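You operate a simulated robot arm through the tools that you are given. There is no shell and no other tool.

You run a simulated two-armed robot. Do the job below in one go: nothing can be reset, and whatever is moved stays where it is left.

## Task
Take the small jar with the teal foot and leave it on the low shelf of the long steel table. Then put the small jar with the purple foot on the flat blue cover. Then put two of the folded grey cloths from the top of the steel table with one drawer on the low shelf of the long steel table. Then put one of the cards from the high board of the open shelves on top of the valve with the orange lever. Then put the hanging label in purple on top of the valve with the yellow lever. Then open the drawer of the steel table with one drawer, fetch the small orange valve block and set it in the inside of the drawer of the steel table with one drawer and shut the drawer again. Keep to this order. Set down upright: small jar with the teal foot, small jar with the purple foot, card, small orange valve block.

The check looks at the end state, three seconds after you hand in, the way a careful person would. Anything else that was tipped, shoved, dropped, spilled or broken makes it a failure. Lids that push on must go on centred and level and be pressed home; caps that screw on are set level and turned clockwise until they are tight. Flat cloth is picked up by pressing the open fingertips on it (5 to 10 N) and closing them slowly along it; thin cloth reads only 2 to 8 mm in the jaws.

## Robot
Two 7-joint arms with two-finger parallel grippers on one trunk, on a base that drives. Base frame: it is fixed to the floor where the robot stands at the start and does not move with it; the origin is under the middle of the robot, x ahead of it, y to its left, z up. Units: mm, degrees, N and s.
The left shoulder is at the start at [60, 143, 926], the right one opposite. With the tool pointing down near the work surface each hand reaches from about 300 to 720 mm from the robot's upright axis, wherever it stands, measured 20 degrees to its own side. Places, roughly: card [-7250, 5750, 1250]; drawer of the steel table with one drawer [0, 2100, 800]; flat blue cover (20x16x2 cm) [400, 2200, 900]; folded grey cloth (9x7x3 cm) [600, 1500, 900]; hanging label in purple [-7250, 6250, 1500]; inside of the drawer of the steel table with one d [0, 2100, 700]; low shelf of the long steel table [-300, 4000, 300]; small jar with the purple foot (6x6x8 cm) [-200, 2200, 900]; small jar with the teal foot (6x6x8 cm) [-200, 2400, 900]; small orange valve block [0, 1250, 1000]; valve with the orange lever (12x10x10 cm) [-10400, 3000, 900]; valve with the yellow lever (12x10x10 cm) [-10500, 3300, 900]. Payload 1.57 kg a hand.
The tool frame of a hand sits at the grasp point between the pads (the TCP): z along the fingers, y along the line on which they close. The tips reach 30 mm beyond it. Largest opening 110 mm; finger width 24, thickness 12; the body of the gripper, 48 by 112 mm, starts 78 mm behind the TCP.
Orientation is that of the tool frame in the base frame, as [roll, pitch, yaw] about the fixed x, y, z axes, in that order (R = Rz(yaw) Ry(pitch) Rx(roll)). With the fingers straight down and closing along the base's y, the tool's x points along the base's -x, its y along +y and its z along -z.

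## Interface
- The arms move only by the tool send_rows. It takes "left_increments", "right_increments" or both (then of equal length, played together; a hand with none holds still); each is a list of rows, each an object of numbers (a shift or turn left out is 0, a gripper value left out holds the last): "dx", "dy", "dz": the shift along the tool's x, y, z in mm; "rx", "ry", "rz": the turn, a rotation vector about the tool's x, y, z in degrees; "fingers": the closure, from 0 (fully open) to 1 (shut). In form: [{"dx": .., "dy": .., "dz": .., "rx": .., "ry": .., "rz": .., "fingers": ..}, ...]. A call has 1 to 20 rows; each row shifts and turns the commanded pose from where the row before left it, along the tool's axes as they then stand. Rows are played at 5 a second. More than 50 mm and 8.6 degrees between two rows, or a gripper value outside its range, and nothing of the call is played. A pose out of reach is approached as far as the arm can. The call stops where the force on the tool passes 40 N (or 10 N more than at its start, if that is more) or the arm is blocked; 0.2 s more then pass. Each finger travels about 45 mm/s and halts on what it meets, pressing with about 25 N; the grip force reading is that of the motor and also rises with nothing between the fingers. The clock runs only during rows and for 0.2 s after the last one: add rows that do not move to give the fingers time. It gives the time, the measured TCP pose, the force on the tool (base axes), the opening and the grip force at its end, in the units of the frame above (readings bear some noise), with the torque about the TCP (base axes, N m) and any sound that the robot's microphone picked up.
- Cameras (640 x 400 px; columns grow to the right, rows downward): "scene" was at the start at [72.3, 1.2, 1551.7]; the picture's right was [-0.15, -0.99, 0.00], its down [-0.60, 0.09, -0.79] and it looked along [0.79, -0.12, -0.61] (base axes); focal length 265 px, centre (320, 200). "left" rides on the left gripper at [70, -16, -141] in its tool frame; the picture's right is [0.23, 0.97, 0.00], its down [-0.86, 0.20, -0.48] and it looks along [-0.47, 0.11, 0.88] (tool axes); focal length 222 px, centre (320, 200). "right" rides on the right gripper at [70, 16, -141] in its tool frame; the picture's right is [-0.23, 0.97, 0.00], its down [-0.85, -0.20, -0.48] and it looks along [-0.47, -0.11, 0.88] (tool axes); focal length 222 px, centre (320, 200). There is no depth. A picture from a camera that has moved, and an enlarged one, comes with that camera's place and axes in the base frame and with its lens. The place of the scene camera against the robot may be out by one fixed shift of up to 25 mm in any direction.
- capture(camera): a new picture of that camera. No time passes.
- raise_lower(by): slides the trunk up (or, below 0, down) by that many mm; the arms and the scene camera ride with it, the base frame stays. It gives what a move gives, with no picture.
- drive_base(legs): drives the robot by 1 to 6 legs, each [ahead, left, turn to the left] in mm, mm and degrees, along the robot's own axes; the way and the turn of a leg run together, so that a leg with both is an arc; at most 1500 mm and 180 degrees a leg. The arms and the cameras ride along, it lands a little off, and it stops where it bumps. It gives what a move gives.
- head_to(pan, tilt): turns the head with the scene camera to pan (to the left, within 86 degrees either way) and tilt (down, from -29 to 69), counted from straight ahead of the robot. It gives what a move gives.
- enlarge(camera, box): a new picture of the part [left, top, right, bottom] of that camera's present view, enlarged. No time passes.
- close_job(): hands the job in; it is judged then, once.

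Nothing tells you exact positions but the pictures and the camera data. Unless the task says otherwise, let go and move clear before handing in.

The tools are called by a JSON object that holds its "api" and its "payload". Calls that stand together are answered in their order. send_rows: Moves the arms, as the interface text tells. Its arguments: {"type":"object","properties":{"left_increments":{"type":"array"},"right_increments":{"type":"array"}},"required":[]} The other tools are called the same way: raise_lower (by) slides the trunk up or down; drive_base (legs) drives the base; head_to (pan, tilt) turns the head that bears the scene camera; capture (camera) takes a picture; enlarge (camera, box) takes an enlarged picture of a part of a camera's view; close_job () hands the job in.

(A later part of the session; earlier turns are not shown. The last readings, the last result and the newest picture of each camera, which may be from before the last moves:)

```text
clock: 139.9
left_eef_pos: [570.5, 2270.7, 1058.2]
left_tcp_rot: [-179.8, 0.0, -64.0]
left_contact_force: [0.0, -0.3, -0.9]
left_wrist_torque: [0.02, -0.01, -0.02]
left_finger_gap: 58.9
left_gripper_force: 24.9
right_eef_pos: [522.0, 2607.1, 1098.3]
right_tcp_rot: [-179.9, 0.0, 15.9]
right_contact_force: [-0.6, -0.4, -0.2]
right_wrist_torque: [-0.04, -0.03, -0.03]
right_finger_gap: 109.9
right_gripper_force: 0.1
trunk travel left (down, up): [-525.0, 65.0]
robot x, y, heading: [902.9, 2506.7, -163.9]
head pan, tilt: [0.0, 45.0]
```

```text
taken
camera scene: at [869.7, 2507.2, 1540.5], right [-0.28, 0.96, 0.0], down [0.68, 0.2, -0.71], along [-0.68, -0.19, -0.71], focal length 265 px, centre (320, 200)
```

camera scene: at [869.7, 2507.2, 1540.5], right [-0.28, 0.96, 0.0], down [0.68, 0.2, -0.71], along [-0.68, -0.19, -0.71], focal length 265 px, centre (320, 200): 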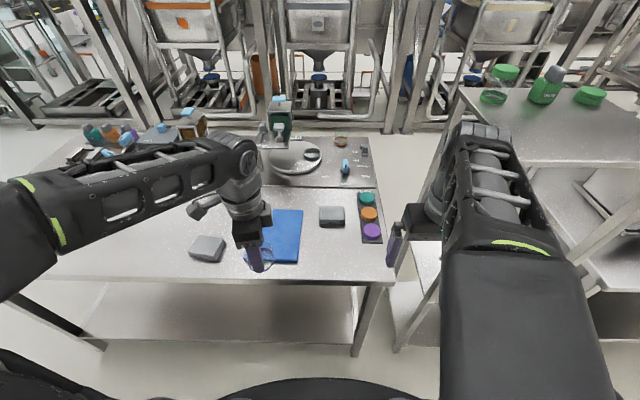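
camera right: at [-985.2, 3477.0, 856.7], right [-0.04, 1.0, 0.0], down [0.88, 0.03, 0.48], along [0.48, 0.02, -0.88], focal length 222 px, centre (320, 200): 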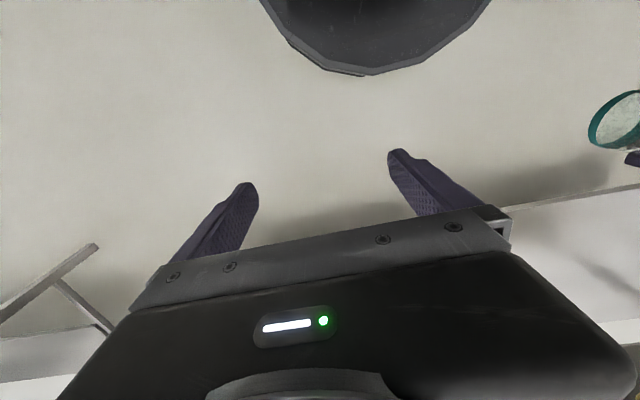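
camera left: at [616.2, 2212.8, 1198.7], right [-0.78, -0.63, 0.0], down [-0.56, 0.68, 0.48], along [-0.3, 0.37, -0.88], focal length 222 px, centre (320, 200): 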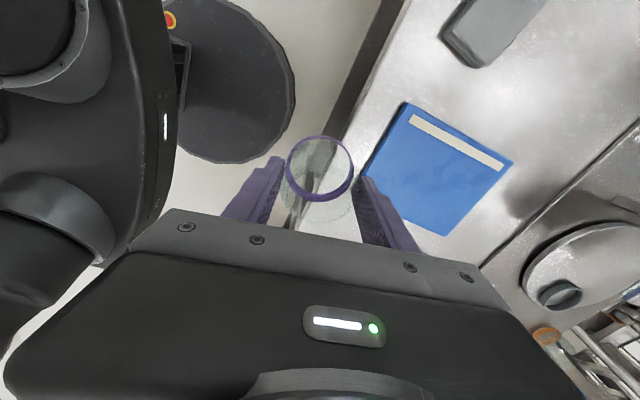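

Cover centre is near (398, 2212). Moving the jar above it while lowering a little.

{"api": "send_rows", "payload": {"left_increments": [{"dx": -5, "dy": 36, "dz": 10}, {"dx": -5, "dy": 36, "dz": 10}, {"dx": -5, "dy": 36, "dz": 10}, {"dx": -4, "dy": 36, "dz": 10}, {"dx": -4, "dy": 37, "dz": 10}, {}, {}]}}

{"api": "capture", "payload": {"camera": "left"}}

{"api": "enlarge", "payload": {"camera": "scene", "box": [180, 130, 400, 280]}}

```text
clock: 141.5
left_eef_pos: [396.0, 2210.8, 1007.6]
left_tcp_rot: [-179.9, 0.0, -63.9]
left_contact_force: [-0.5, -0.2, -1.7]
left_wrist_torque: [0.0, 0.01, -0.01]
left_finger_gap: 59.1
left_gripper_force: 24.4
right_eef_pos: [522.5, 2605.3, 1099.4]
right_tcp_rot: [179.9, -0.1, 16.0]
right_contact_force: [-0.6, 0.4, -0.5]
right_wrist_torque: [-0.01, 0.01, -0.04]
right_finger_gap: 110.1
right_gripper_force: 0.0
trunk travel left (down, up): [-525.0, 65.0]
robot x, y, heading: [904.0, 2510.7, -163.9]
head pan, tilt: [0.0, 45.0]
```

```text
taken
camera left: at [443.0, 2154.2, 1148.2], right [-0.78, -0.63, 0.0], down [-0.55, 0.68, 0.48], along [-0.3, 0.37, -0.88], focal length 222 px, centre (320, 200)
```

left: 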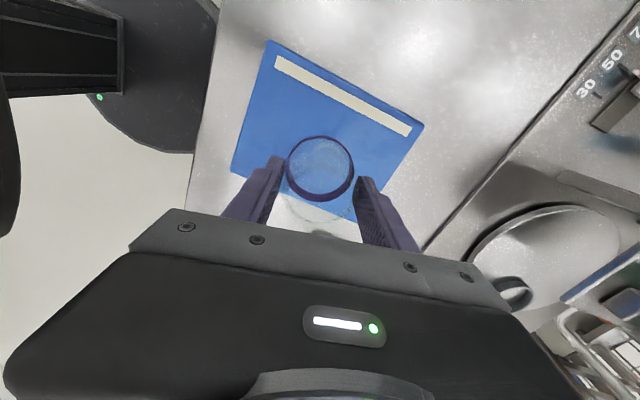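

```text
2.67 times, centred on (290, 205) of scene
camera zoom: at [870.7, 2507.5, 1540.5], right [-0.28, 0.96, 0.0], down [0.68, 0.19, -0.71], along [-0.68, -0.19, -0.71], focal length 708 px, centre (400, 187)
```

zoom: 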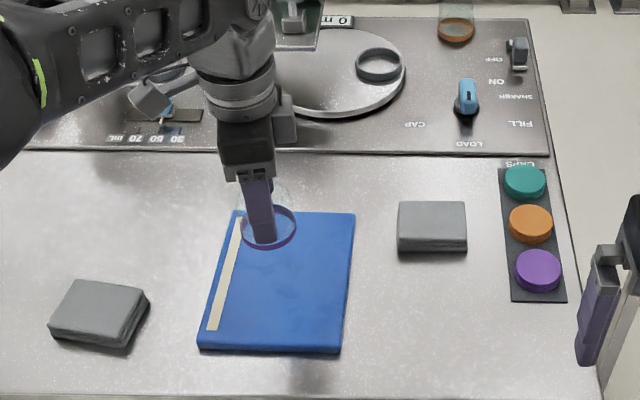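

{"api": "enlarge", "payload": {"camera": "left", "box": [200, 20, 440, 240]}}

```text
1.82 times, centred on (320, 130) of left
camera zoom: at [443.0, 2154.2, 1148.2], right [-0.78, -0.63, 0.0], down [-0.55, 0.68, 0.48], along [-0.3, 0.37, -0.88], focal length 404 px, centre (320, 327)
```

zoom: 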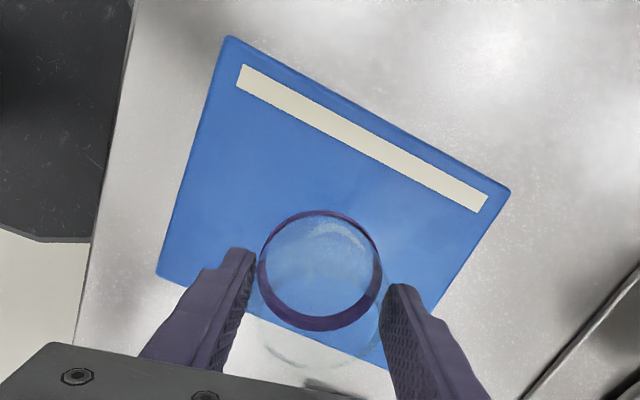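

The jar is within about 5 mm of the cover's centre. Lowering in stages.

{"api": "send_rows", "payload": {"left_increments": [{"dz": 25, "dy": 2}, {"dz": 22, "dy": 2}, {}]}}

{"api": "send_rows", "payload": {"left_increments": [{"dz": 4}, {"dz": 3}, {}]}}

```text
clock: 142.3
left_eef_pos: [394.4, 2210.0, 961.5]
left_tcp_rot: [-179.9, 0.0, -64.1]
left_contact_force: [-0.3, -0.3, -1.1]
left_wrist_torque: [0.0, -0.01, -0.01]
left_finger_gap: 58.9
left_gripper_force: 25.1
right_eef_pos: [522.6, 2606.0, 1099.7]
right_tcp_rot: [179.9, 0.2, 16.1]
right_contact_force: [-0.1, 0.1, 0.9]
right_wrist_torque: [-0.03, 0.03, 0.01]
right_finger_gap: 110.2
right_gripper_force: 0.1
trunk travel left (down, up): [-525.0, 65.0]
robot x, y, heading: [902.5, 2504.1, -163.9]
head pan, tilt: [0.0, 45.0]
```

```text
clock: 143.1
left_eef_pos: [394.6, 2209.7, 955.3]
left_tcp_rot: [-179.9, -0.1, -64.0]
left_contact_force: [0.3, 0.4, -1.8]
left_wrist_torque: [-0.05, -0.03, -0.03]
left_finger_gap: 59.0
left_gripper_force: 24.7
right_eef_pos: [522.5, 2606.5, 1100.0]
right_tcp_rot: [-180.0, 0.1, 16.0]
right_contact_force: [0.4, 0.4, 0.2]
right_wrist_torque: [0.02, -0.03, -0.01]
right_finger_gap: 110.2
right_gripper_force: 0.0
trunk travel left (down, up): [-525.0, 65.0]
robot x, y, heading: [903.7, 2508.4, -163.7]
head pan, tilt: [0.0, 45.0]
```

{"api": "send_rows", "payload": {"left_increments": [{"dz": 3}, {"dz": 2}, {}]}}

```text
clock: 143.9
left_eef_pos: [394.9, 2209.4, 950.2]
left_tcp_rot: [-179.9, 0.1, -64.0]
left_contact_force: [-0.1, -0.8, -1.0]
left_wrist_torque: [-0.02, -0.01, -0.03]
left_finger_gap: 58.9
left_gripper_force: 25.0
right_eef_pos: [522.6, 2606.0, 1098.8]
right_tcp_rot: [179.9, 0.1, 16.0]
right_contact_force: [-0.1, -0.1, 0.7]
right_wrist_torque: [0.02, -0.02, 0.02]
right_finger_gap: 110.1
right_gripper_force: 0.1
trunk travel left (down, up): [-525.0, 65.0]
robot x, y, heading: [905.5, 2511.8, -164.0]
head pan, tilt: [0.0, 45.0]
```

{"api": "send_rows", "payload": {"left_increments": [{"dz": 2}, {"dz": 2}, {}]}}

```text
clock: 144.7
left_eef_pos: [393.7, 2209.8, 945.1]
left_tcp_rot: [-179.8, 0.0, -64.0]
left_contact_force: [0.0, -0.1, -0.5]
left_wrist_torque: [-0.01, 0.0, 0.0]
left_finger_gap: 58.8
left_gripper_force: 25.2
right_eef_pos: [523.4, 2607.4, 1100.1]
right_tcp_rot: [180.0, 0.1, 15.9]
right_contact_force: [0.0, -0.5, -0.2]
right_wrist_torque: [-0.02, 0.0, -0.02]
right_finger_gap: 109.9
right_gripper_force: 0.1
trunk travel left (down, up): [-525.0, 65.0]
robot x, y, heading: [905.8, 2508.2, -163.7]
head pan, tilt: [0.0, 45.0]
```

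{"api": "send_rows", "payload": {"left_increments": [{"dz": 2}, {"dz": 1}, {}]}}

```text
clock: 145.5
left_eef_pos: [393.8, 2209.5, 942.8]
left_tcp_rot: [-179.9, 0.0, -64.0]
left_contact_force: [0.5, 0.1, -0.8]
left_wrist_torque: [0.01, -0.04, 0.03]
left_finger_gap: 58.9
left_gripper_force: 25.1
right_eef_pos: [522.3, 2606.2, 1099.3]
right_tcp_rot: [179.9, 0.1, 16.0]
right_contact_force: [-0.8, 0.2, -0.6]
right_wrist_torque: [-0.04, -0.02, -0.01]
right_finger_gap: 110.2
right_gripper_force: 0.0
trunk travel left (down, up): [-525.0, 65.0]
robot x, y, heading: [904.6, 2504.0, -164.1]
head pan, tilt: [0.0, 45.0]
```

{"api": "send_rows", "payload": {"left_increments": [{"dz": 2}, {"dz": 1}, {}]}}

```text
clock: 146.3
left_eef_pos: [395.6, 2208.7, 938.9]
left_tcp_rot: [-179.9, -0.1, -64.0]
left_contact_force: [0.0, 0.1, -0.8]
left_wrist_torque: [-0.01, 0.02, -0.01]
left_finger_gap: 59.1
left_gripper_force: 25.3
right_eef_pos: [522.3, 2606.3, 1099.8]
right_tcp_rot: [179.8, 0.1, 16.1]
right_contact_force: [0.4, -0.1, 0.2]
right_wrist_torque: [-0.03, 0.03, -0.01]
right_finger_gap: 109.8
right_gripper_force: 0.0
trunk travel left (down, up): [-525.0, 65.0]
robot x, y, heading: [902.4, 2507.3, -163.8]
head pan, tilt: [0.0, 45.0]
```

{"api": "send_rows", "payload": {"left_increments": [{"dz": 1}, {"dz": 1}, {}]}}

{"api": "capture", "payload": {"camera": "left"}}

{"api": "enlarge", "payload": {"camera": "scene", "box": [220, 180, 340, 280]}}

```text
clock: 147.1
left_eef_pos: [395.3, 2210.6, 938.3]
left_tcp_rot: [-179.9, 0.1, -64.0]
left_contact_force: [-0.7, 0.4, -1.9]
left_wrist_torque: [0.04, -0.02, 0.01]
left_finger_gap: 59.1
left_gripper_force: 24.8
right_eef_pos: [522.4, 2606.8, 1100.2]
right_tcp_rot: [179.9, 0.1, 16.0]
right_contact_force: [0.0, -0.9, 1.0]
right_wrist_torque: [0.01, -0.02, 0.03]
right_finger_gap: 110.1
right_gripper_force: 0.0
trunk travel left (down, up): [-525.0, 65.0]
robot x, y, heading: [907.5, 2503.7, -164.1]
head pan, tilt: [0.0, 45.0]
```

```text
taken
camera left: at [441.0, 2153.2, 1078.0], right [-0.78, -0.63, 0.0], down [-0.55, 0.68, 0.48], along [-0.3, 0.37, -0.88], focal length 222 px, centre (320, 200)
```

left: 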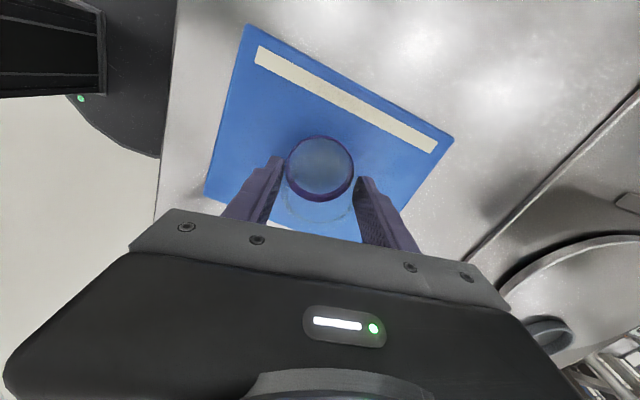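

```text
4.00 times, centred on (280, 230) of scene
camera zoom: at [871.1, 2507.6, 1540.5], right [-0.28, 0.96, 0.0], down [0.68, 0.19, -0.71], along [-0.68, -0.19, -0.71], focal length 1062 px, centre (480, 80)
```

zoom: 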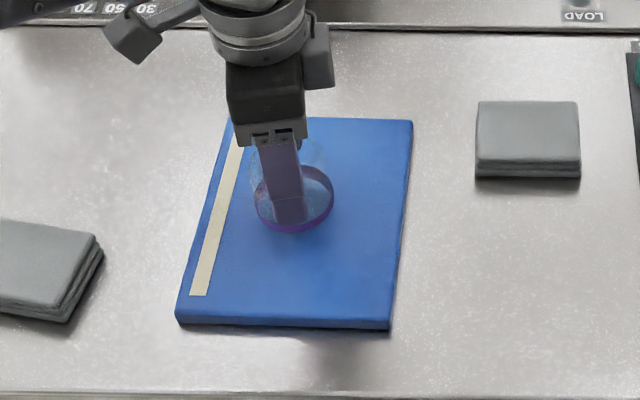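

{"api": "send_rows", "payload": {"left_increments": [{"dz": 2}, {"dz": 1}, {}]}}

```text
clock: 147.9
left_eef_pos: [395.0, 2209.4, 934.4]
left_tcp_rot: [-179.8, 0.0, -63.9]
left_contact_force: [0.2, 0.0, -1.2]
left_wrist_torque: [-0.03, 0.03, 0.03]
left_finger_gap: 58.8
left_gripper_force: 24.4
right_eef_pos: [521.2, 2606.6, 1099.6]
right_tcp_rot: [179.9, 0.1, 16.0]
right_contact_force: [-0.4, 0.5, 0.6]
right_wrist_torque: [-0.01, 0.0, 0.03]
right_finger_gap: 110.0
right_gripper_force: 0.1
trunk travel left (down, up): [-525.0, 65.0]
robot x, y, heading: [903.0, 2506.2, -163.9]
head pan, tilt: [0.0, 45.0]
```

{"api": "send_rows", "payload": {"left_increments": [{"dz": 1.5}, {"dz": 1}, {}]}}

```text
clock: 148.7
left_eef_pos: [395.9, 2210.0, 932.3]
left_tcp_rot: [-179.9, 0.0, -63.9]
left_contact_force: [0.1, 0.2, -0.3]
left_wrist_torque: [-0.01, 0.0, 0.0]
left_finger_gap: 59.0
left_gripper_force: 25.4
right_eef_pos: [522.1, 2605.5, 1099.3]
right_tcp_rot: [179.9, 0.1, 15.9]
right_contact_force: [-0.7, 0.4, 0.5]
right_wrist_torque: [0.0, 0.0, 0.03]
right_finger_gap: 110.3
right_gripper_force: 0.1
trunk travel left (down, up): [-525.0, 65.0]
robot x, y, heading: [900.8, 2506.5, -164.1]
head pan, tilt: [0.0, 45.0]
```

{"api": "send_rows", "payload": {"left_increments": [{"dz": 1.5}, {"dz": 1}, {}]}}

```text
clock: 149.5
left_eef_pos: [395.4, 2209.8, 932.2]
left_tcp_rot: [179.9, 0.1, -64.0]
left_contact_force: [0.5, -1.9, 12.3]
left_wrist_torque: [-0.03, -0.28, -0.05]
left_finger_gap: 59.0
left_gripper_force: 25.6
right_eef_pos: [523.8, 2605.8, 1100.8]
right_tcp_rot: [179.9, 0.1, 16.1]
right_contact_force: [-0.3, 0.7, 0.0]
right_wrist_torque: [0.03, -0.01, -0.02]
right_finger_gap: 110.0
right_gripper_force: 0.1
trunk travel left (down, up): [-525.0, 65.0]
robot x, y, heading: [902.6, 2505.3, -163.9]
head pan, tilt: [0.0, 45.0]
```

Contact (12 N). Ease slightly and open.

{"api": "send_rows", "payload": {"left_increments": [{"dz": -1}, {}, {"fingers": 0.5}, {"fingers": 0.46}, {"fingers": 0.43}, {"fingers": 0.4}, {"fingers": 0.35}, {"fingers": 0.28}, {"fingers": 0.22}, {}]}}

{"api": "capture", "payload": {"camera": "left"}}

```text
clock: 151.7
left_eef_pos: [396.2, 2209.6, 931.8]
left_tcp_rot: [-179.8, -0.1, -63.9]
left_contact_force: [-0.5, 0.0, -0.3]
left_wrist_torque: [0.02, 0.0, 0.0]
left_finger_gap: 85.9
left_gripper_force: 0.0
right_eef_pos: [523.1, 2605.9, 1099.6]
right_tcp_rot: [179.9, 0.0, 15.9]
right_contact_force: [-1.1, -0.5, -0.6]
right_wrist_torque: [0.01, 0.01, -0.03]
right_finger_gap: 110.0
right_gripper_force: 0.0
trunk travel left (down, up): [-525.0, 65.0]
robot x, y, heading: [906.0, 2507.6, -164.1]
head pan, tilt: [0.0, 45.0]
```

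```text
taken
camera left: at [441.2, 2153.2, 1071.3], right [-0.78, -0.63, 0.0], down [-0.55, 0.68, 0.48], along [-0.3, 0.37, -0.88], focal length 222 px, centre (320, 200)
```

left: 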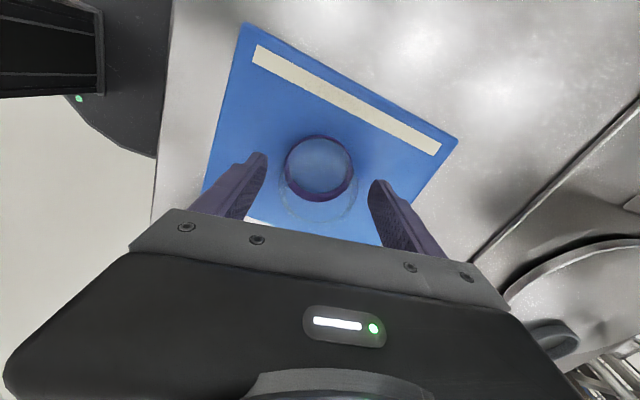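

The purple jar stands on the cover. Raising and retracting, then looking at the cloths.

{"api": "send_rows", "payload": {"left_increments": [{"dz": -20}, {"dz": -40}, {"dz": -40}, {"dz": -30}, {"dx": 8, "dy": -44}, {"dx": 8, "dy": -44}, {"dx": 8, "dy": -44}, {"dx": 5, "dy": -30}, {}]}}

{"api": "capture", "payload": {"camera": "scene"}}

{"api": "enlarge", "payload": {"camera": "scene", "box": [160, 150, 400, 300]}}

{"api": "capture", "payload": {"camera": "left"}}

{"api": "capture", "payload": {"camera": "right"}}

```text
clock: 153.7
left_eef_pos: [550.3, 2255.8, 1061.5]
left_tcp_rot: [-179.9, 0.0, -64.0]
left_contact_force: [0.1, -0.2, 0.3]
left_wrist_torque: [0.02, -0.01, -0.03]
left_finger_gap: 85.8
left_gripper_force: 0.0
right_eef_pos: [522.7, 2605.9, 1101.8]
right_tcp_rot: [-180.0, 0.1, 16.0]
right_contact_force: [-0.1, -0.3, -0.2]
right_wrist_torque: [-0.05, 0.01, -0.02]
right_finger_gap: 109.8
right_gripper_force: 0.0
trunk travel left (down, up): [-525.0, 65.0]
robot x, y, heading: [907.3, 2508.4, -163.9]
head pan, tilt: [0.0, 45.0]
```

```text
taken
camera scene: at [871.0, 2507.5, 1540.5], right [-0.28, 0.96, 0.0], down [0.68, 0.2, -0.71], along [-0.68, -0.19, -0.71], focal length 265 px, centre (320, 200)
```

scene: 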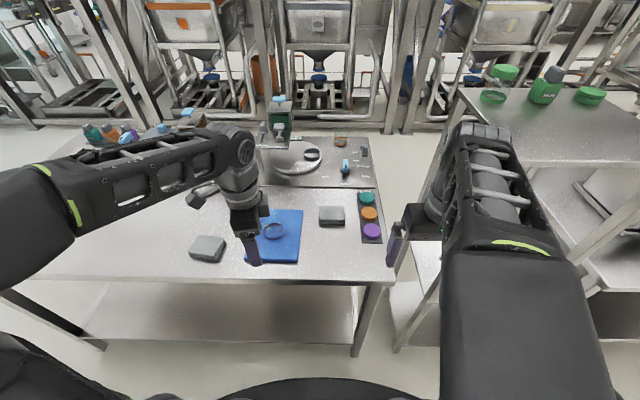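

```text
2.67 times, centred on (280, 225) of scene
camera zoom: at [871.0, 2507.5, 1540.5], right [-0.28, 0.96, 0.0], down [0.68, 0.2, -0.71], along [-0.68, -0.19, -0.71], focal length 708 px, centre (427, 133)
```

zoom: 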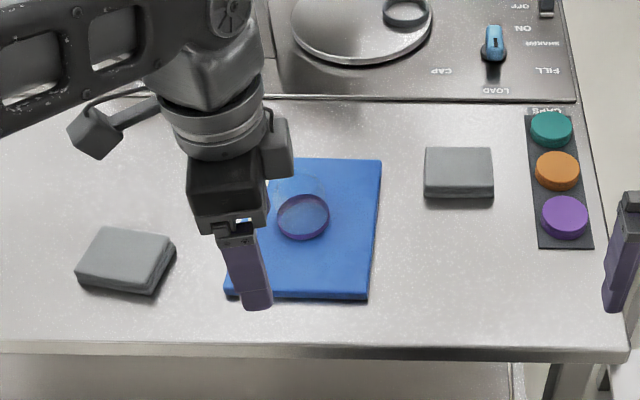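

```text
taken
camera left: at [596.6, 2198.2, 1201.1], right [-0.78, -0.63, 0.0], down [-0.55, 0.68, 0.48], along [-0.3, 0.37, -0.88], focal length 222 px, centre (320, 200)
```

left: 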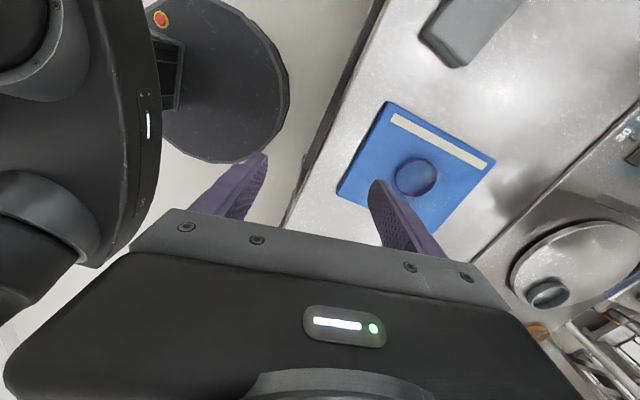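

```text
taken
camera right: at [593.9, 2610.9, 1240.4], right [0.05, -1.0, 0.0], down [-0.88, -0.04, 0.48], along [-0.48, -0.03, -0.88], focal length 222 px, centre (320, 200)
```

right: 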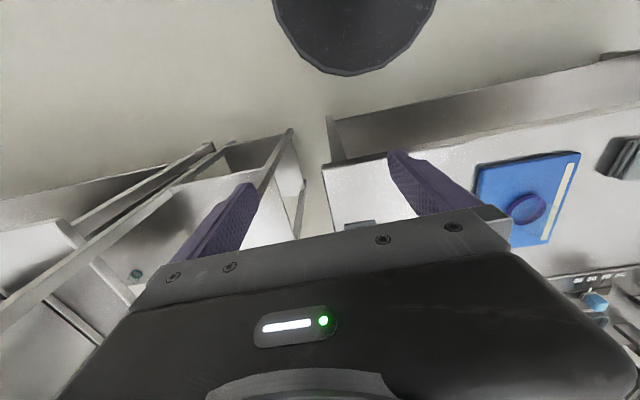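

Purple jar is on the cover. Two cloths are nearby: one at about (499, 2040) for the left hand and one at about (267, 2363) for the right hand. I'll shift 140 mm left and 40 mm ahead so both are reachable, and turn the hands to close across the cloths' short sides.

{"api": "drive_base", "payload": {"legs": [[40, 140, 0]]}}

{"api": "send_rows", "payload": {"left_increments": [{"rz": 8, "fingers": 0.0}, {"rz": 8}, {}, {}, {}, {}, {}, {}, {}, {}, {}, {}], "right_increments": [{"rz": -8.2}, {"rz": -8.2}, {"rz": -8.2}, {"rz": -8.2}, {"rz": -8.2}, {"rz": -8.2}, {"rz": -8.2}, {"rz": -8.2}, {"rz": -8.2}, {"rz": -8.2}, {"rz": -8.0}, {}]}}

{"api": "capture", "payload": {"camera": "left"}}

{"api": "capture", "payload": {"camera": "right"}}

{"api": "capture", "payload": {"camera": "scene"}}

```text
clock: 155.1
left_eef_pos: [551.4, 2108.6, 1061.1]
left_tcp_rot: [-179.9, 0.1, -63.9]
left_contact_force: [0.1, -0.4, -0.6]
left_wrist_torque: [0.04, 0.02, 0.01]
left_finger_gap: 86.1
left_gripper_force: 0.1
right_eef_pos: [521.6, 2460.4, 1100.5]
right_tcp_rot: [-180.0, 0.1, 16.1]
right_contact_force: [0.3, -0.6, -0.4]
right_wrist_torque: [0.03, 0.02, 0.01]
right_finger_gap: 110.0
right_gripper_force: 0.0
trunk travel left (down, up): [-525.0, 65.0]
robot x, y, heading: [903.5, 2364.8, -164.1]
head pan, tilt: [0.0, 45.0]
```

```text
clock: 157.7
left_eef_pos: [550.4, 2108.4, 1062.0]
left_tcp_rot: [-179.9, -0.1, -79.9]
left_contact_force: [0.8, -0.7, 0.7]
left_wrist_torque: [-0.02, 0.03, 0.03]
left_finger_gap: 110.1
left_gripper_force: 0.1
right_eef_pos: [522.7, 2459.8, 1099.1]
right_tcp_rot: [-179.9, 0.0, 106.2]
right_contact_force: [0.0, 0.4, -0.4]
right_wrist_torque: [0.01, -0.03, 0.0]
right_finger_gap: 109.8
right_gripper_force: 0.1
trunk travel left (down, up): [-525.0, 65.0]
robot x, y, heading: [902.0, 2360.6, -163.9]
head pan, tilt: [0.0, 45.0]
```

```text
taken
camera left: at [579.5, 2042.1, 1201.3], right [-0.92, -0.39, 0.0], down [-0.35, 0.81, 0.48], along [-0.19, 0.44, -0.88], focal length 222 px, centre (320, 200)
```

left: 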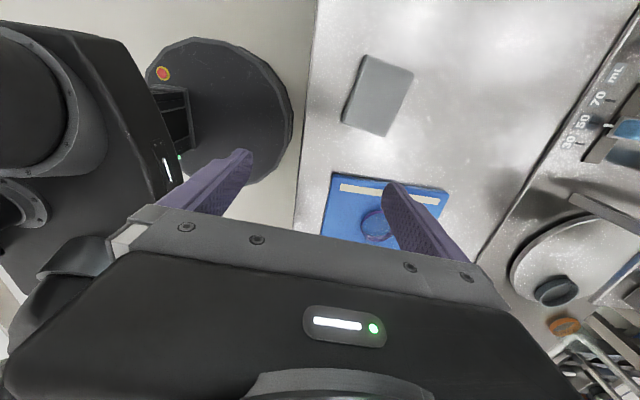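

```text
taken
camera right: at [518.9, 2533.1, 1240.4], right [1.0, 0.05, 0.0], down [0.05, -0.88, 0.48], along [0.02, -0.48, -0.88], focal length 222 px, centre (320, 200)
```

right: 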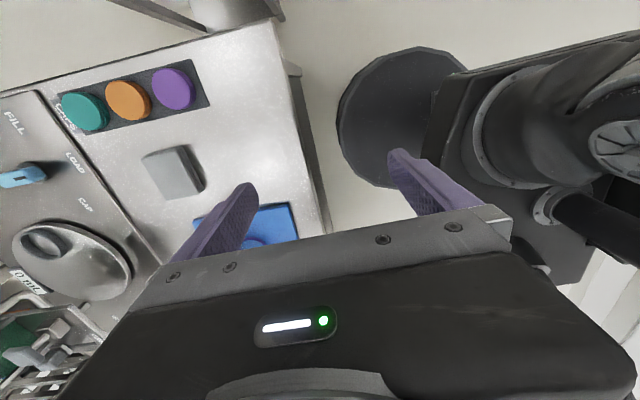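

```text
taken
camera scene: at [871.0, 2362.4, 1540.5], right [-0.28, 0.96, 0.0], down [0.68, 0.2, -0.71], along [-0.68, -0.2, -0.71], focal length 265 px, centre (320, 200)
```

scene: 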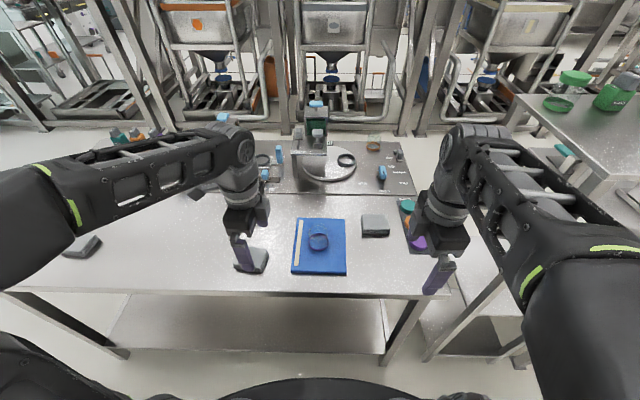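

Both cloths located: left one at about (504, 2034) turned by ~8°, right one at about (269, 2370). Moving both hands to hover lower over them.

{"api": "send_rows", "payload": {"left_increments": [{"rz": 2.7, "dx": 32, "dy": 29}, {"dx": 33, "dy": 29}, {"dz": 40}, {"dz": 40}, {}, {}, {}, {}], "right_increments": [{"dz": 33, "dy": -30}, {"dz": 33, "dy": -30}, {"dz": 34, "dy": -30}, {"dy": -45, "dx": -4}, {"dy": -45, "dx": -4}, {"dy": -45, "dx": -4}, {"dy": -44, "dx": -4}, {}]}}

{"api": "capture", "payload": {"camera": "left"}}

{"api": "capture", "payload": {"camera": "right"}}

```text
clock: 159.4
left_eef_pos: [502.9, 2036.7, 982.0]
left_tcp_rot: [-180.0, 0.0, -82.6]
left_contact_force: [0.7, -0.6, 0.2]
left_wrist_torque: [0.01, 0.01, 0.04]
left_finger_gap: 110.1
left_gripper_force: 0.0
right_eef_pos: [269.4, 2368.6, 997.7]
right_tcp_rot: [-179.9, 0.1, 106.1]
right_contact_force: [0.4, -0.6, 0.1]
right_wrist_torque: [-0.04, -0.01, 0.02]
right_finger_gap: 110.0
right_gripper_force: 0.0
trunk travel left (down, up): [-525.0, 65.0]
robot x, y, heading: [906.5, 2360.8, -163.9]
head pan, tilt: [0.0, 45.0]
```

```text
taken
camera left: at [529.9, 1968.2, 1122.6], right [-0.94, -0.35, 0.0], down [-0.31, 0.82, 0.48], along [-0.17, 0.45, -0.88], focal length 222 px, centre (320, 200)
```

left: 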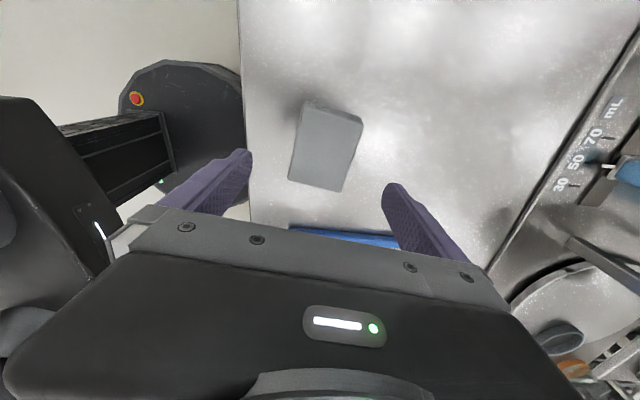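

```text
taken
camera right: at [265.7, 2440.9, 1139.0], right [1.0, 0.05, 0.0], down [0.05, -0.88, 0.48], along [0.02, -0.48, -0.88], focal length 222 px, centre (320, 200)
```

right: 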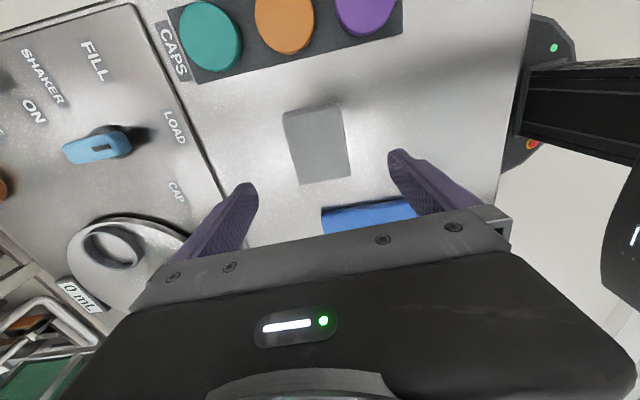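

Both are nearly aligned; small corrections and descend to just above the table.

{"api": "send_rows", "payload": {"left_increments": [{"dz": 40, "dx": 4, "dy": 2}, {"dz": 38, "dx": 3, "dy": 2}, {"dz": 15}, {}, {}], "right_increments": [{"dz": 40, "dx": 2, "dy": -1}, {"dz": 40, "dx": 3, "dy": -1}, {"dz": 28}, {}, {}]}}

{"api": "capture", "payload": {"camera": "left"}}

{"api": "capture", "payload": {"camera": "right"}}

{"api": "capture", "payload": {"camera": "scene"}}

```text
clock: 160.7
left_eef_pos: [502.8, 2028.1, 889.3]
left_tcp_rot: [179.9, 0.0, -82.6]
left_contact_force: [-2.9, -1.9, 17.0]
left_wrist_torque: [0.15, -0.89, -0.03]
left_finger_gap: 108.1
left_gripper_force: 0.1
right_eef_pos: [265.0, 2375.6, 890.7]
right_tcp_rot: [-179.8, 0.0, 106.1]
right_contact_force: [-0.4, -0.8, -0.6]
right_wrist_torque: [0.03, 0.02, 0.01]
right_finger_gap: 109.8
right_gripper_force: 0.1
trunk travel left (down, up): [-525.0, 65.0]
robot x, y, heading: [902.4, 2361.6, -163.6]
head pan, tilt: [0.0, 45.0]
```

```text
taken
camera left: at [528.3, 1960.3, 1030.0], right [-0.94, -0.35, 0.0], down [-0.31, 0.82, 0.48], along [-0.17, 0.45, -0.88], focal length 222 px, centre (320, 200)
```

left: 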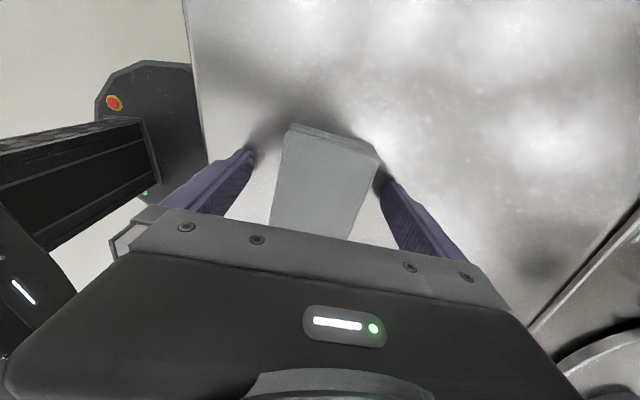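

```text
taken
camera right: at [261.7, 2448.5, 1032.0], right [1.0, 0.05, 0.0], down [0.05, -0.88, 0.48], along [0.02, -0.48, -0.88], focal length 222 px, centre (320, 200)
```

right: 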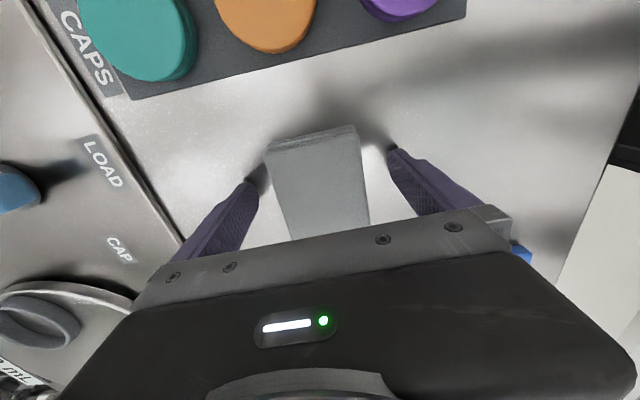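

```text
taken
camera scene: at [871.6, 2363.1, 1540.8], right [-0.28, 0.96, 0.0], down [0.68, 0.2, -0.71], along [-0.68, -0.2, -0.71], focal length 265 px, centre (320, 200)
```

scene: 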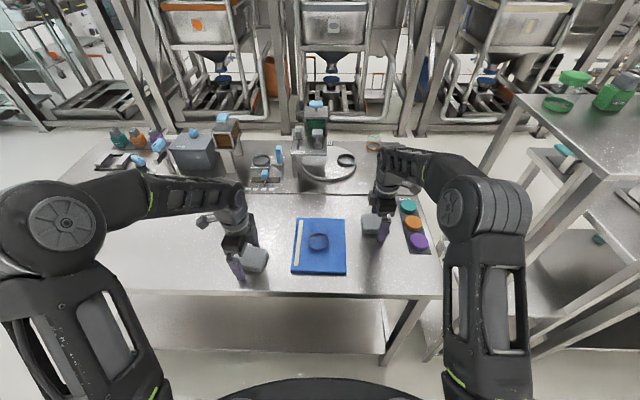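

The left fingertips are just touching the table (surface about z 859); the cloths are centred between the fingers. I lift the left hand 3 mm and close both slowly.

{"api": "send_rows", "payload": {"left_increments": [{"dz": -3}, {}, {"fingers": 0.1}, {"fingers": 0.2}, {"fingers": 0.27}, {"fingers": 0.33}, {"fingers": 0.39}, {"fingers": 0.45}, {"fingers": 0.5}, {"fingers": 0.55}, {}, {}], "right_increments": [{}, {}, {"fingers": 0.1}, {"fingers": 0.2}, {"fingers": 0.27}, {"fingers": 0.33}, {"fingers": 0.39}, {"fingers": 0.45}, {"fingers": 0.5}, {"fingers": 0.55}, {}, {}]}}

{"api": "capture", "payload": {"camera": "left"}}

{"api": "capture", "payload": {"camera": "right"}}

```text
clock: 163.2
left_eef_pos: [501.4, 2028.1, 890.9]
left_tcp_rot: [-179.9, 0.0, -82.7]
left_contact_force: [0.1, 0.4, 0.1]
left_wrist_torque: [0.0, 0.01, 0.0]
left_finger_gap: 67.1
left_gripper_force: 25.0
right_eef_pos: [265.4, 2374.9, 890.9]
right_tcp_rot: [-179.8, 0.1, 106.1]
right_contact_force: [-0.7, 0.0, 0.3]
right_wrist_torque: [0.05, 0.02, -0.03]
right_finger_gap: 67.2
right_gripper_force: 24.9
trunk travel left (down, up): [-525.0, 65.0]
robot x, y, heading: [902.4, 2364.7, -164.1]
head pan, tilt: [0.0, 45.0]
```

```text
taken
camera left: at [527.4, 1959.8, 1031.3], right [-0.94, -0.35, 0.0], down [-0.31, 0.82, 0.48], along [-0.17, 0.45, -0.88], focal length 222 px, centre (320, 200)
```

left: 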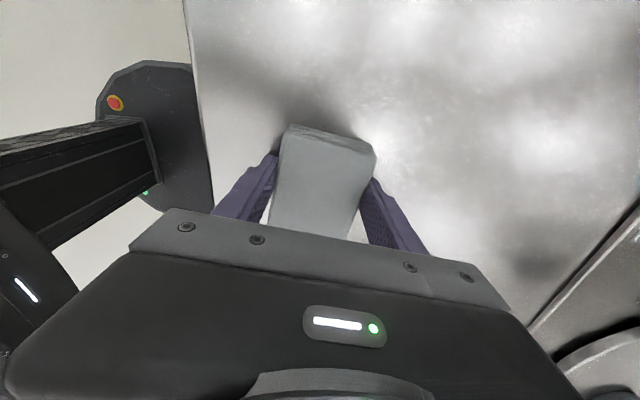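

```text
taken
camera right: at [261.2, 2448.0, 1031.7], right [1.0, 0.05, 0.0], down [0.05, -0.88, 0.48], along [0.02, -0.48, -0.88], focal length 222 px, centre (320, 200)
```

right: 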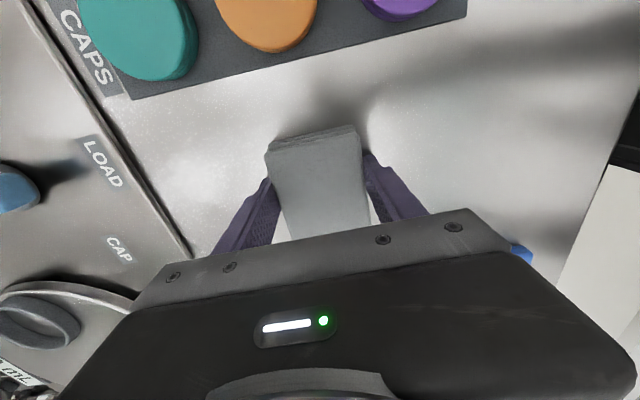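

Both cloths are gripped at 67 mm. Lifting both together.

{"api": "send_rows", "payload": {"left_increments": [{"dz": -15}, {"dz": -20}, {"dz": -40}, {"dz": -40}, {"dz": -30}, {}], "right_increments": [{"dz": -15}, {"dz": -20}, {"dz": -40}, {"dz": -30}, {"dz": -10}, {}]}}

{"api": "capture", "payload": {"camera": "left"}}

{"api": "capture", "payload": {"camera": "right"}}

{"api": "capture", "payload": {"camera": "scene"}}

```text
clock: 164.7
left_eef_pos: [500.8, 2029.1, 1035.2]
left_tcp_rot: [-179.8, 0.0, -82.6]
left_contact_force: [-0.1, 0.0, -1.1]
left_wrist_torque: [-0.02, -0.01, -0.03]
left_finger_gap: 67.2
left_gripper_force: 25.1
right_eef_pos: [264.5, 2374.9, 1007.2]
right_tcp_rot: [-179.9, 0.1, 106.1]
right_contact_force: [1.0, -0.1, -0.5]
right_wrist_torque: [0.04, -0.02, 0.01]
right_finger_gap: 66.9
right_gripper_force: 25.1
trunk travel left (down, up): [-525.0, 65.0]
robot x, y, heading: [906.6, 2363.7, -164.1]
head pan, tilt: [0.0, 45.0]
```

```text
taken
camera left: at [526.5, 1960.2, 1176.7], right [-0.94, -0.35, 0.0], down [-0.31, 0.82, 0.48], along [-0.17, 0.45, -0.88], focal length 222 px, centre (320, 200)
```

left: 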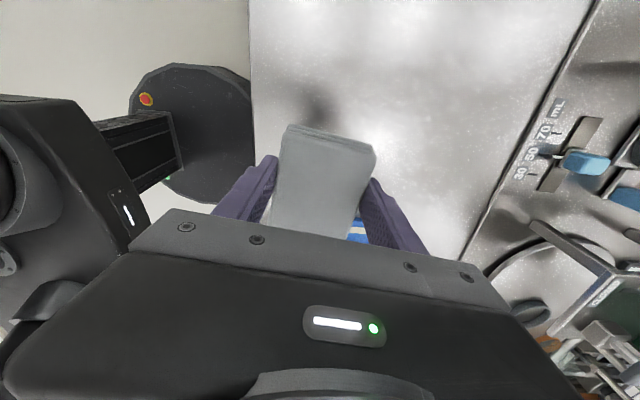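

```text
taken
camera right: at [260.2, 2447.9, 1147.8], right [1.0, 0.05, 0.0], down [0.05, -0.88, 0.48], along [0.02, -0.48, -0.88], focal length 222 px, centre (320, 200)
```

right: 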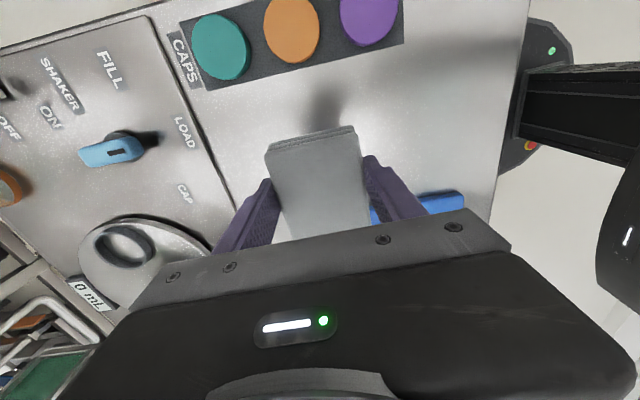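

```text
taken
camera scene: at [870.7, 2362.3, 1540.5], right [-0.28, 0.96, 0.0], down [0.68, 0.2, -0.71], along [-0.68, -0.2, -0.71], focal length 265 px, centre (320, 200)
```

scene: 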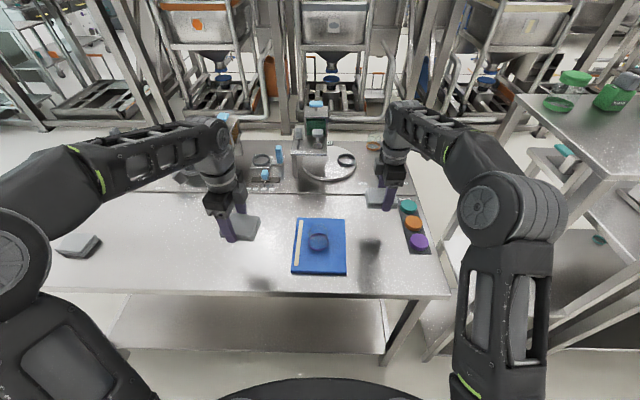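

Both cloths are held. Retracting both hands and looking right toward the long table from this side.

{"api": "send_rows", "payload": {"left_increments": [{"dy": -40}, {"dy": -40}, {}, {}, {}, {}], "right_increments": [{"dy": 47}, {"dy": 47}, {"dy": 47}, {"dy": 47}, {"dy": 47}, {}]}}

{"api": "head_to", "payload": {"pan": -70, "tilt": 30}}

{"api": "capture", "payload": {"camera": "scene"}}

```text
clock: 166.1
left_eef_pos: [579.2, 2039.9, 1034.4]
left_tcp_rot: [-180.0, 0.0, -82.6]
left_contact_force: [0.4, -0.1, -0.3]
left_wrist_torque: [0.0, -0.03, -0.02]
left_finger_gap: 67.2
left_gripper_force: 24.9
right_eef_pos: [491.1, 2438.8, 1005.0]
right_tcp_rot: [179.9, 0.0, 106.0]
right_contact_force: [0.1, 0.0, -0.9]
right_wrist_torque: [-0.02, -0.05, 0.01]
right_finger_gap: 67.0
right_gripper_force: 25.3
trunk travel left (down, up): [-525.0, 65.0]
robot x, y, heading: [902.2, 2361.6, -163.7]
head pan, tilt: [0.0, 45.0]
```

```text
clock: 167.5
left_eef_pos: [578.6, 2040.0, 1036.1]
left_tcp_rot: [-179.9, 0.0, -82.7]
left_contact_force: [-0.2, -0.3, -0.4]
left_wrist_torque: [0.01, -0.01, -0.01]
left_finger_gap: 66.8
left_gripper_force: 24.8
right_eef_pos: [492.0, 2439.4, 1004.8]
right_tcp_rot: [-179.8, 0.1, 106.1]
right_contact_force: [0.1, 0.4, 0.7]
right_wrist_torque: [0.01, 0.01, -0.02]
right_finger_gap: 66.9
right_gripper_force: 24.7
trunk travel left (down, up): [-525.0, 65.0]
robot x, y, heading: [904.5, 2361.3, -163.8]
head pan, tilt: [-70.0, 30.0]
```

```text
taken
camera scene: at [895.8, 2458.0, 1563.1], right [0.81, 0.59, 0.0], down [0.29, -0.4, -0.87], along [-0.51, 0.7, -0.5], focal length 265 px, centre (320, 200)
```

scene: 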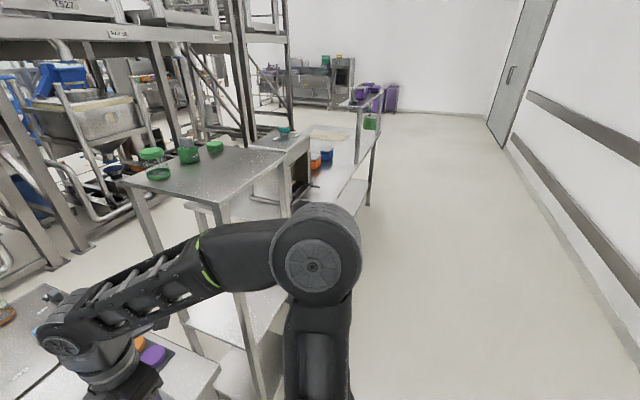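

The right side of the long table is open too. I'll back off and slide right to it with both cloths.

{"api": "drive_base", "payload": {"legs": [[-250, 0, 0], [0, -800, 0], [0, -800, 0]]}}

{"api": "head_to", "payload": {"pan": 0, "tilt": 40}}

{"api": "capture", "payload": {"camera": "scene"}}

```text
clock: 177.1
left_eef_pos: [363.4, 3650.5, 1034.9]
left_tcp_rot: [-179.8, 0.0, -82.5]
left_contact_force: [-0.4, -0.1, -0.8]
left_wrist_torque: [-0.01, 0.0, -0.02]
left_finger_gap: 66.9
left_gripper_force: 24.9
right_eef_pos: [273.8, 4048.4, 1005.0]
right_tcp_rot: [-179.9, 0.1, 106.3]
right_contact_force: [-0.7, 0.2, -0.4]
right_wrist_torque: [-0.02, 0.0, 0.0]
right_finger_gap: 66.8
right_gripper_force: 24.7
trunk travel left (down, up): [-525.0, 65.0]
robot x, y, heading: [685.2, 3974.6, -164.0]
head pan, tilt: [-70.0, 30.0]
```

```text
clock: 178.5
left_eef_pos: [362.9, 3649.3, 1034.9]
left_tcp_rot: [-179.9, 0.0, -82.5]
left_contact_force: [0.3, 1.4, -0.8]
left_wrist_torque: [0.0, 0.01, 0.02]
left_finger_gap: 66.9
left_gripper_force: 24.7
right_eef_pos: [274.1, 4048.7, 1006.3]
right_tcp_rot: [-179.9, 0.1, 106.2]
right_contact_force: [0.5, 0.3, 0.7]
right_wrist_torque: [-0.02, 0.0, 0.02]
right_finger_gap: 67.0
right_gripper_force: 25.0
trunk travel left (down, up): [-525.0, 65.0]
robot x, y, heading: [686.2, 3971.4, -163.7]
head pan, tilt: [0.0, 40.0]
```

```text
taken
camera scene: at [650.8, 3971.8, 1547.8], right [-0.28, 0.96, 0.0], down [0.62, 0.18, -0.77], along [-0.74, -0.21, -0.64], focal length 265 px, centre (320, 200)
```

scene: 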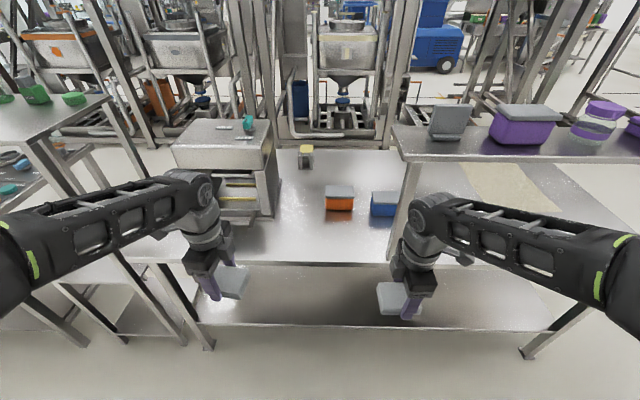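

The long table's shelf is in front of me from this side, clear between the legs. Lowering the trunk here, then lowering the hands.

{"api": "raise_lower", "payload": {"by": -400}}

{"api": "raise_lower", "payload": {"by": -122}}

{"api": "send_rows", "payload": {"left_increments": [{"dz": 30}, {"dz": 30}, {"dz": 30}, {}], "right_increments": [{"dz": 20}, {"dz": 20}, {"dz": 20}, {}]}}

{"api": "capture", "payload": {"camera": "scene"}}

{"api": "capture", "payload": {"camera": "left"}}

{"api": "capture", "payload": {"camera": "right"}}

```text
clock: 182.3
left_eef_pos: [363.4, 3650.8, 635.4]
left_tcp_rot: [-179.9, 0.0, -82.5]
left_contact_force: [-0.2, -0.3, -0.4]
left_wrist_torque: [0.03, -0.01, 0.0]
left_finger_gap: 66.9
left_gripper_force: 24.8
right_eef_pos: [275.1, 4049.1, 606.1]
right_tcp_rot: [-179.9, 0.1, 106.3]
right_contact_force: [-0.2, 0.2, 0.9]
right_wrist_torque: [-0.01, -0.02, 0.0]
right_finger_gap: 66.6
right_gripper_force: 24.7
trunk travel left (down, up): [-125.0, 465.0]
robot x, y, heading: [682.6, 3970.6, -163.9]
head pan, tilt: [0.0, 40.0]
```

```text
clock: 183.8
left_eef_pos: [363.4, 3649.2, 512.5]
left_tcp_rot: [-179.9, -0.1, -82.5]
left_contact_force: [0.5, 0.0, -0.4]
left_wrist_torque: [-0.01, 0.02, 0.0]
left_finger_gap: 66.8
left_gripper_force: 25.2
right_eef_pos: [274.1, 4048.9, 484.6]
right_tcp_rot: [-179.9, 0.2, 106.3]
right_contact_force: [0.5, -0.6, -0.7]
right_wrist_torque: [0.01, 0.04, 0.01]
right_finger_gap: 67.0
right_gripper_force: 25.0
trunk travel left (down, up): [-3.0, 587.0]
robot x, y, heading: [685.8, 3968.7, -163.7]
head pan, tilt: [0.0, 40.0]
```

```text
clock: 184.8
left_eef_pos: [363.1, 3650.5, 422.5]
left_tcp_rot: [-179.9, 0.0, -82.4]
left_contact_force: [-0.1, -0.5, 0.3]
left_wrist_torque: [-0.01, 0.01, -0.01]
left_finger_gap: 66.5
left_gripper_force: 25.0
right_eef_pos: [273.3, 4047.1, 423.2]
right_tcp_rot: [-179.9, 0.0, 106.3]
right_contact_force: [-0.4, 0.2, -0.8]
right_wrist_torque: [-0.01, 0.0, 0.02]
right_finger_gap: 66.9
right_gripper_force: 25.3
trunk travel left (down, up): [-3.0, 587.0]
robot x, y, heading: [687.8, 3971.8, -163.8]
head pan, tilt: [0.0, 40.0]
```

```text
taken
camera scene: at [650.9, 3971.8, 1025.8], right [-0.28, 0.96, 0.0], down [0.62, 0.18, -0.77], along [-0.74, -0.21, -0.64], focal length 265 px, centre (320, 200)
```

scene: 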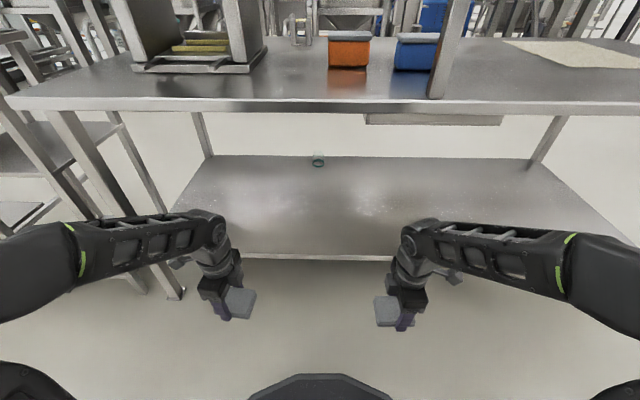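

```text
taken
camera left: at [389.8, 3582.3, 562.3], right [-0.94, -0.35, 0.0], down [-0.31, 0.82, 0.48], along [-0.17, 0.45, -0.88], focal length 222 px, centre (320, 200)
```

left: 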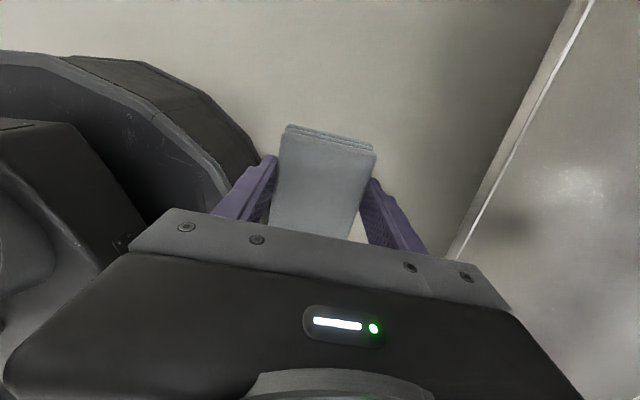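

```text
taken
camera right: at [270.1, 4120.7, 563.9], right [1.0, 0.05, 0.0], down [0.05, -0.88, 0.48], along [0.03, -0.48, -0.88], focal length 222 px, centre (320, 200)
```

right: 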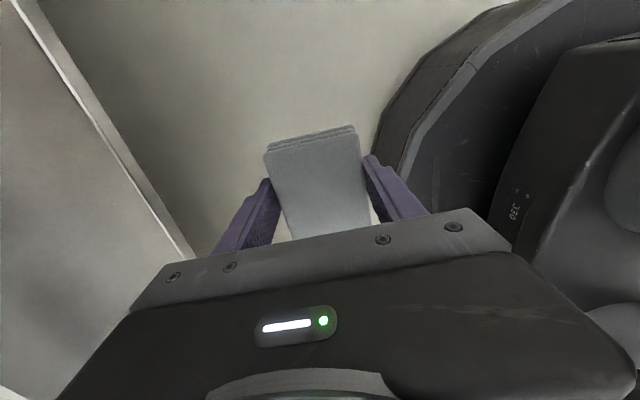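

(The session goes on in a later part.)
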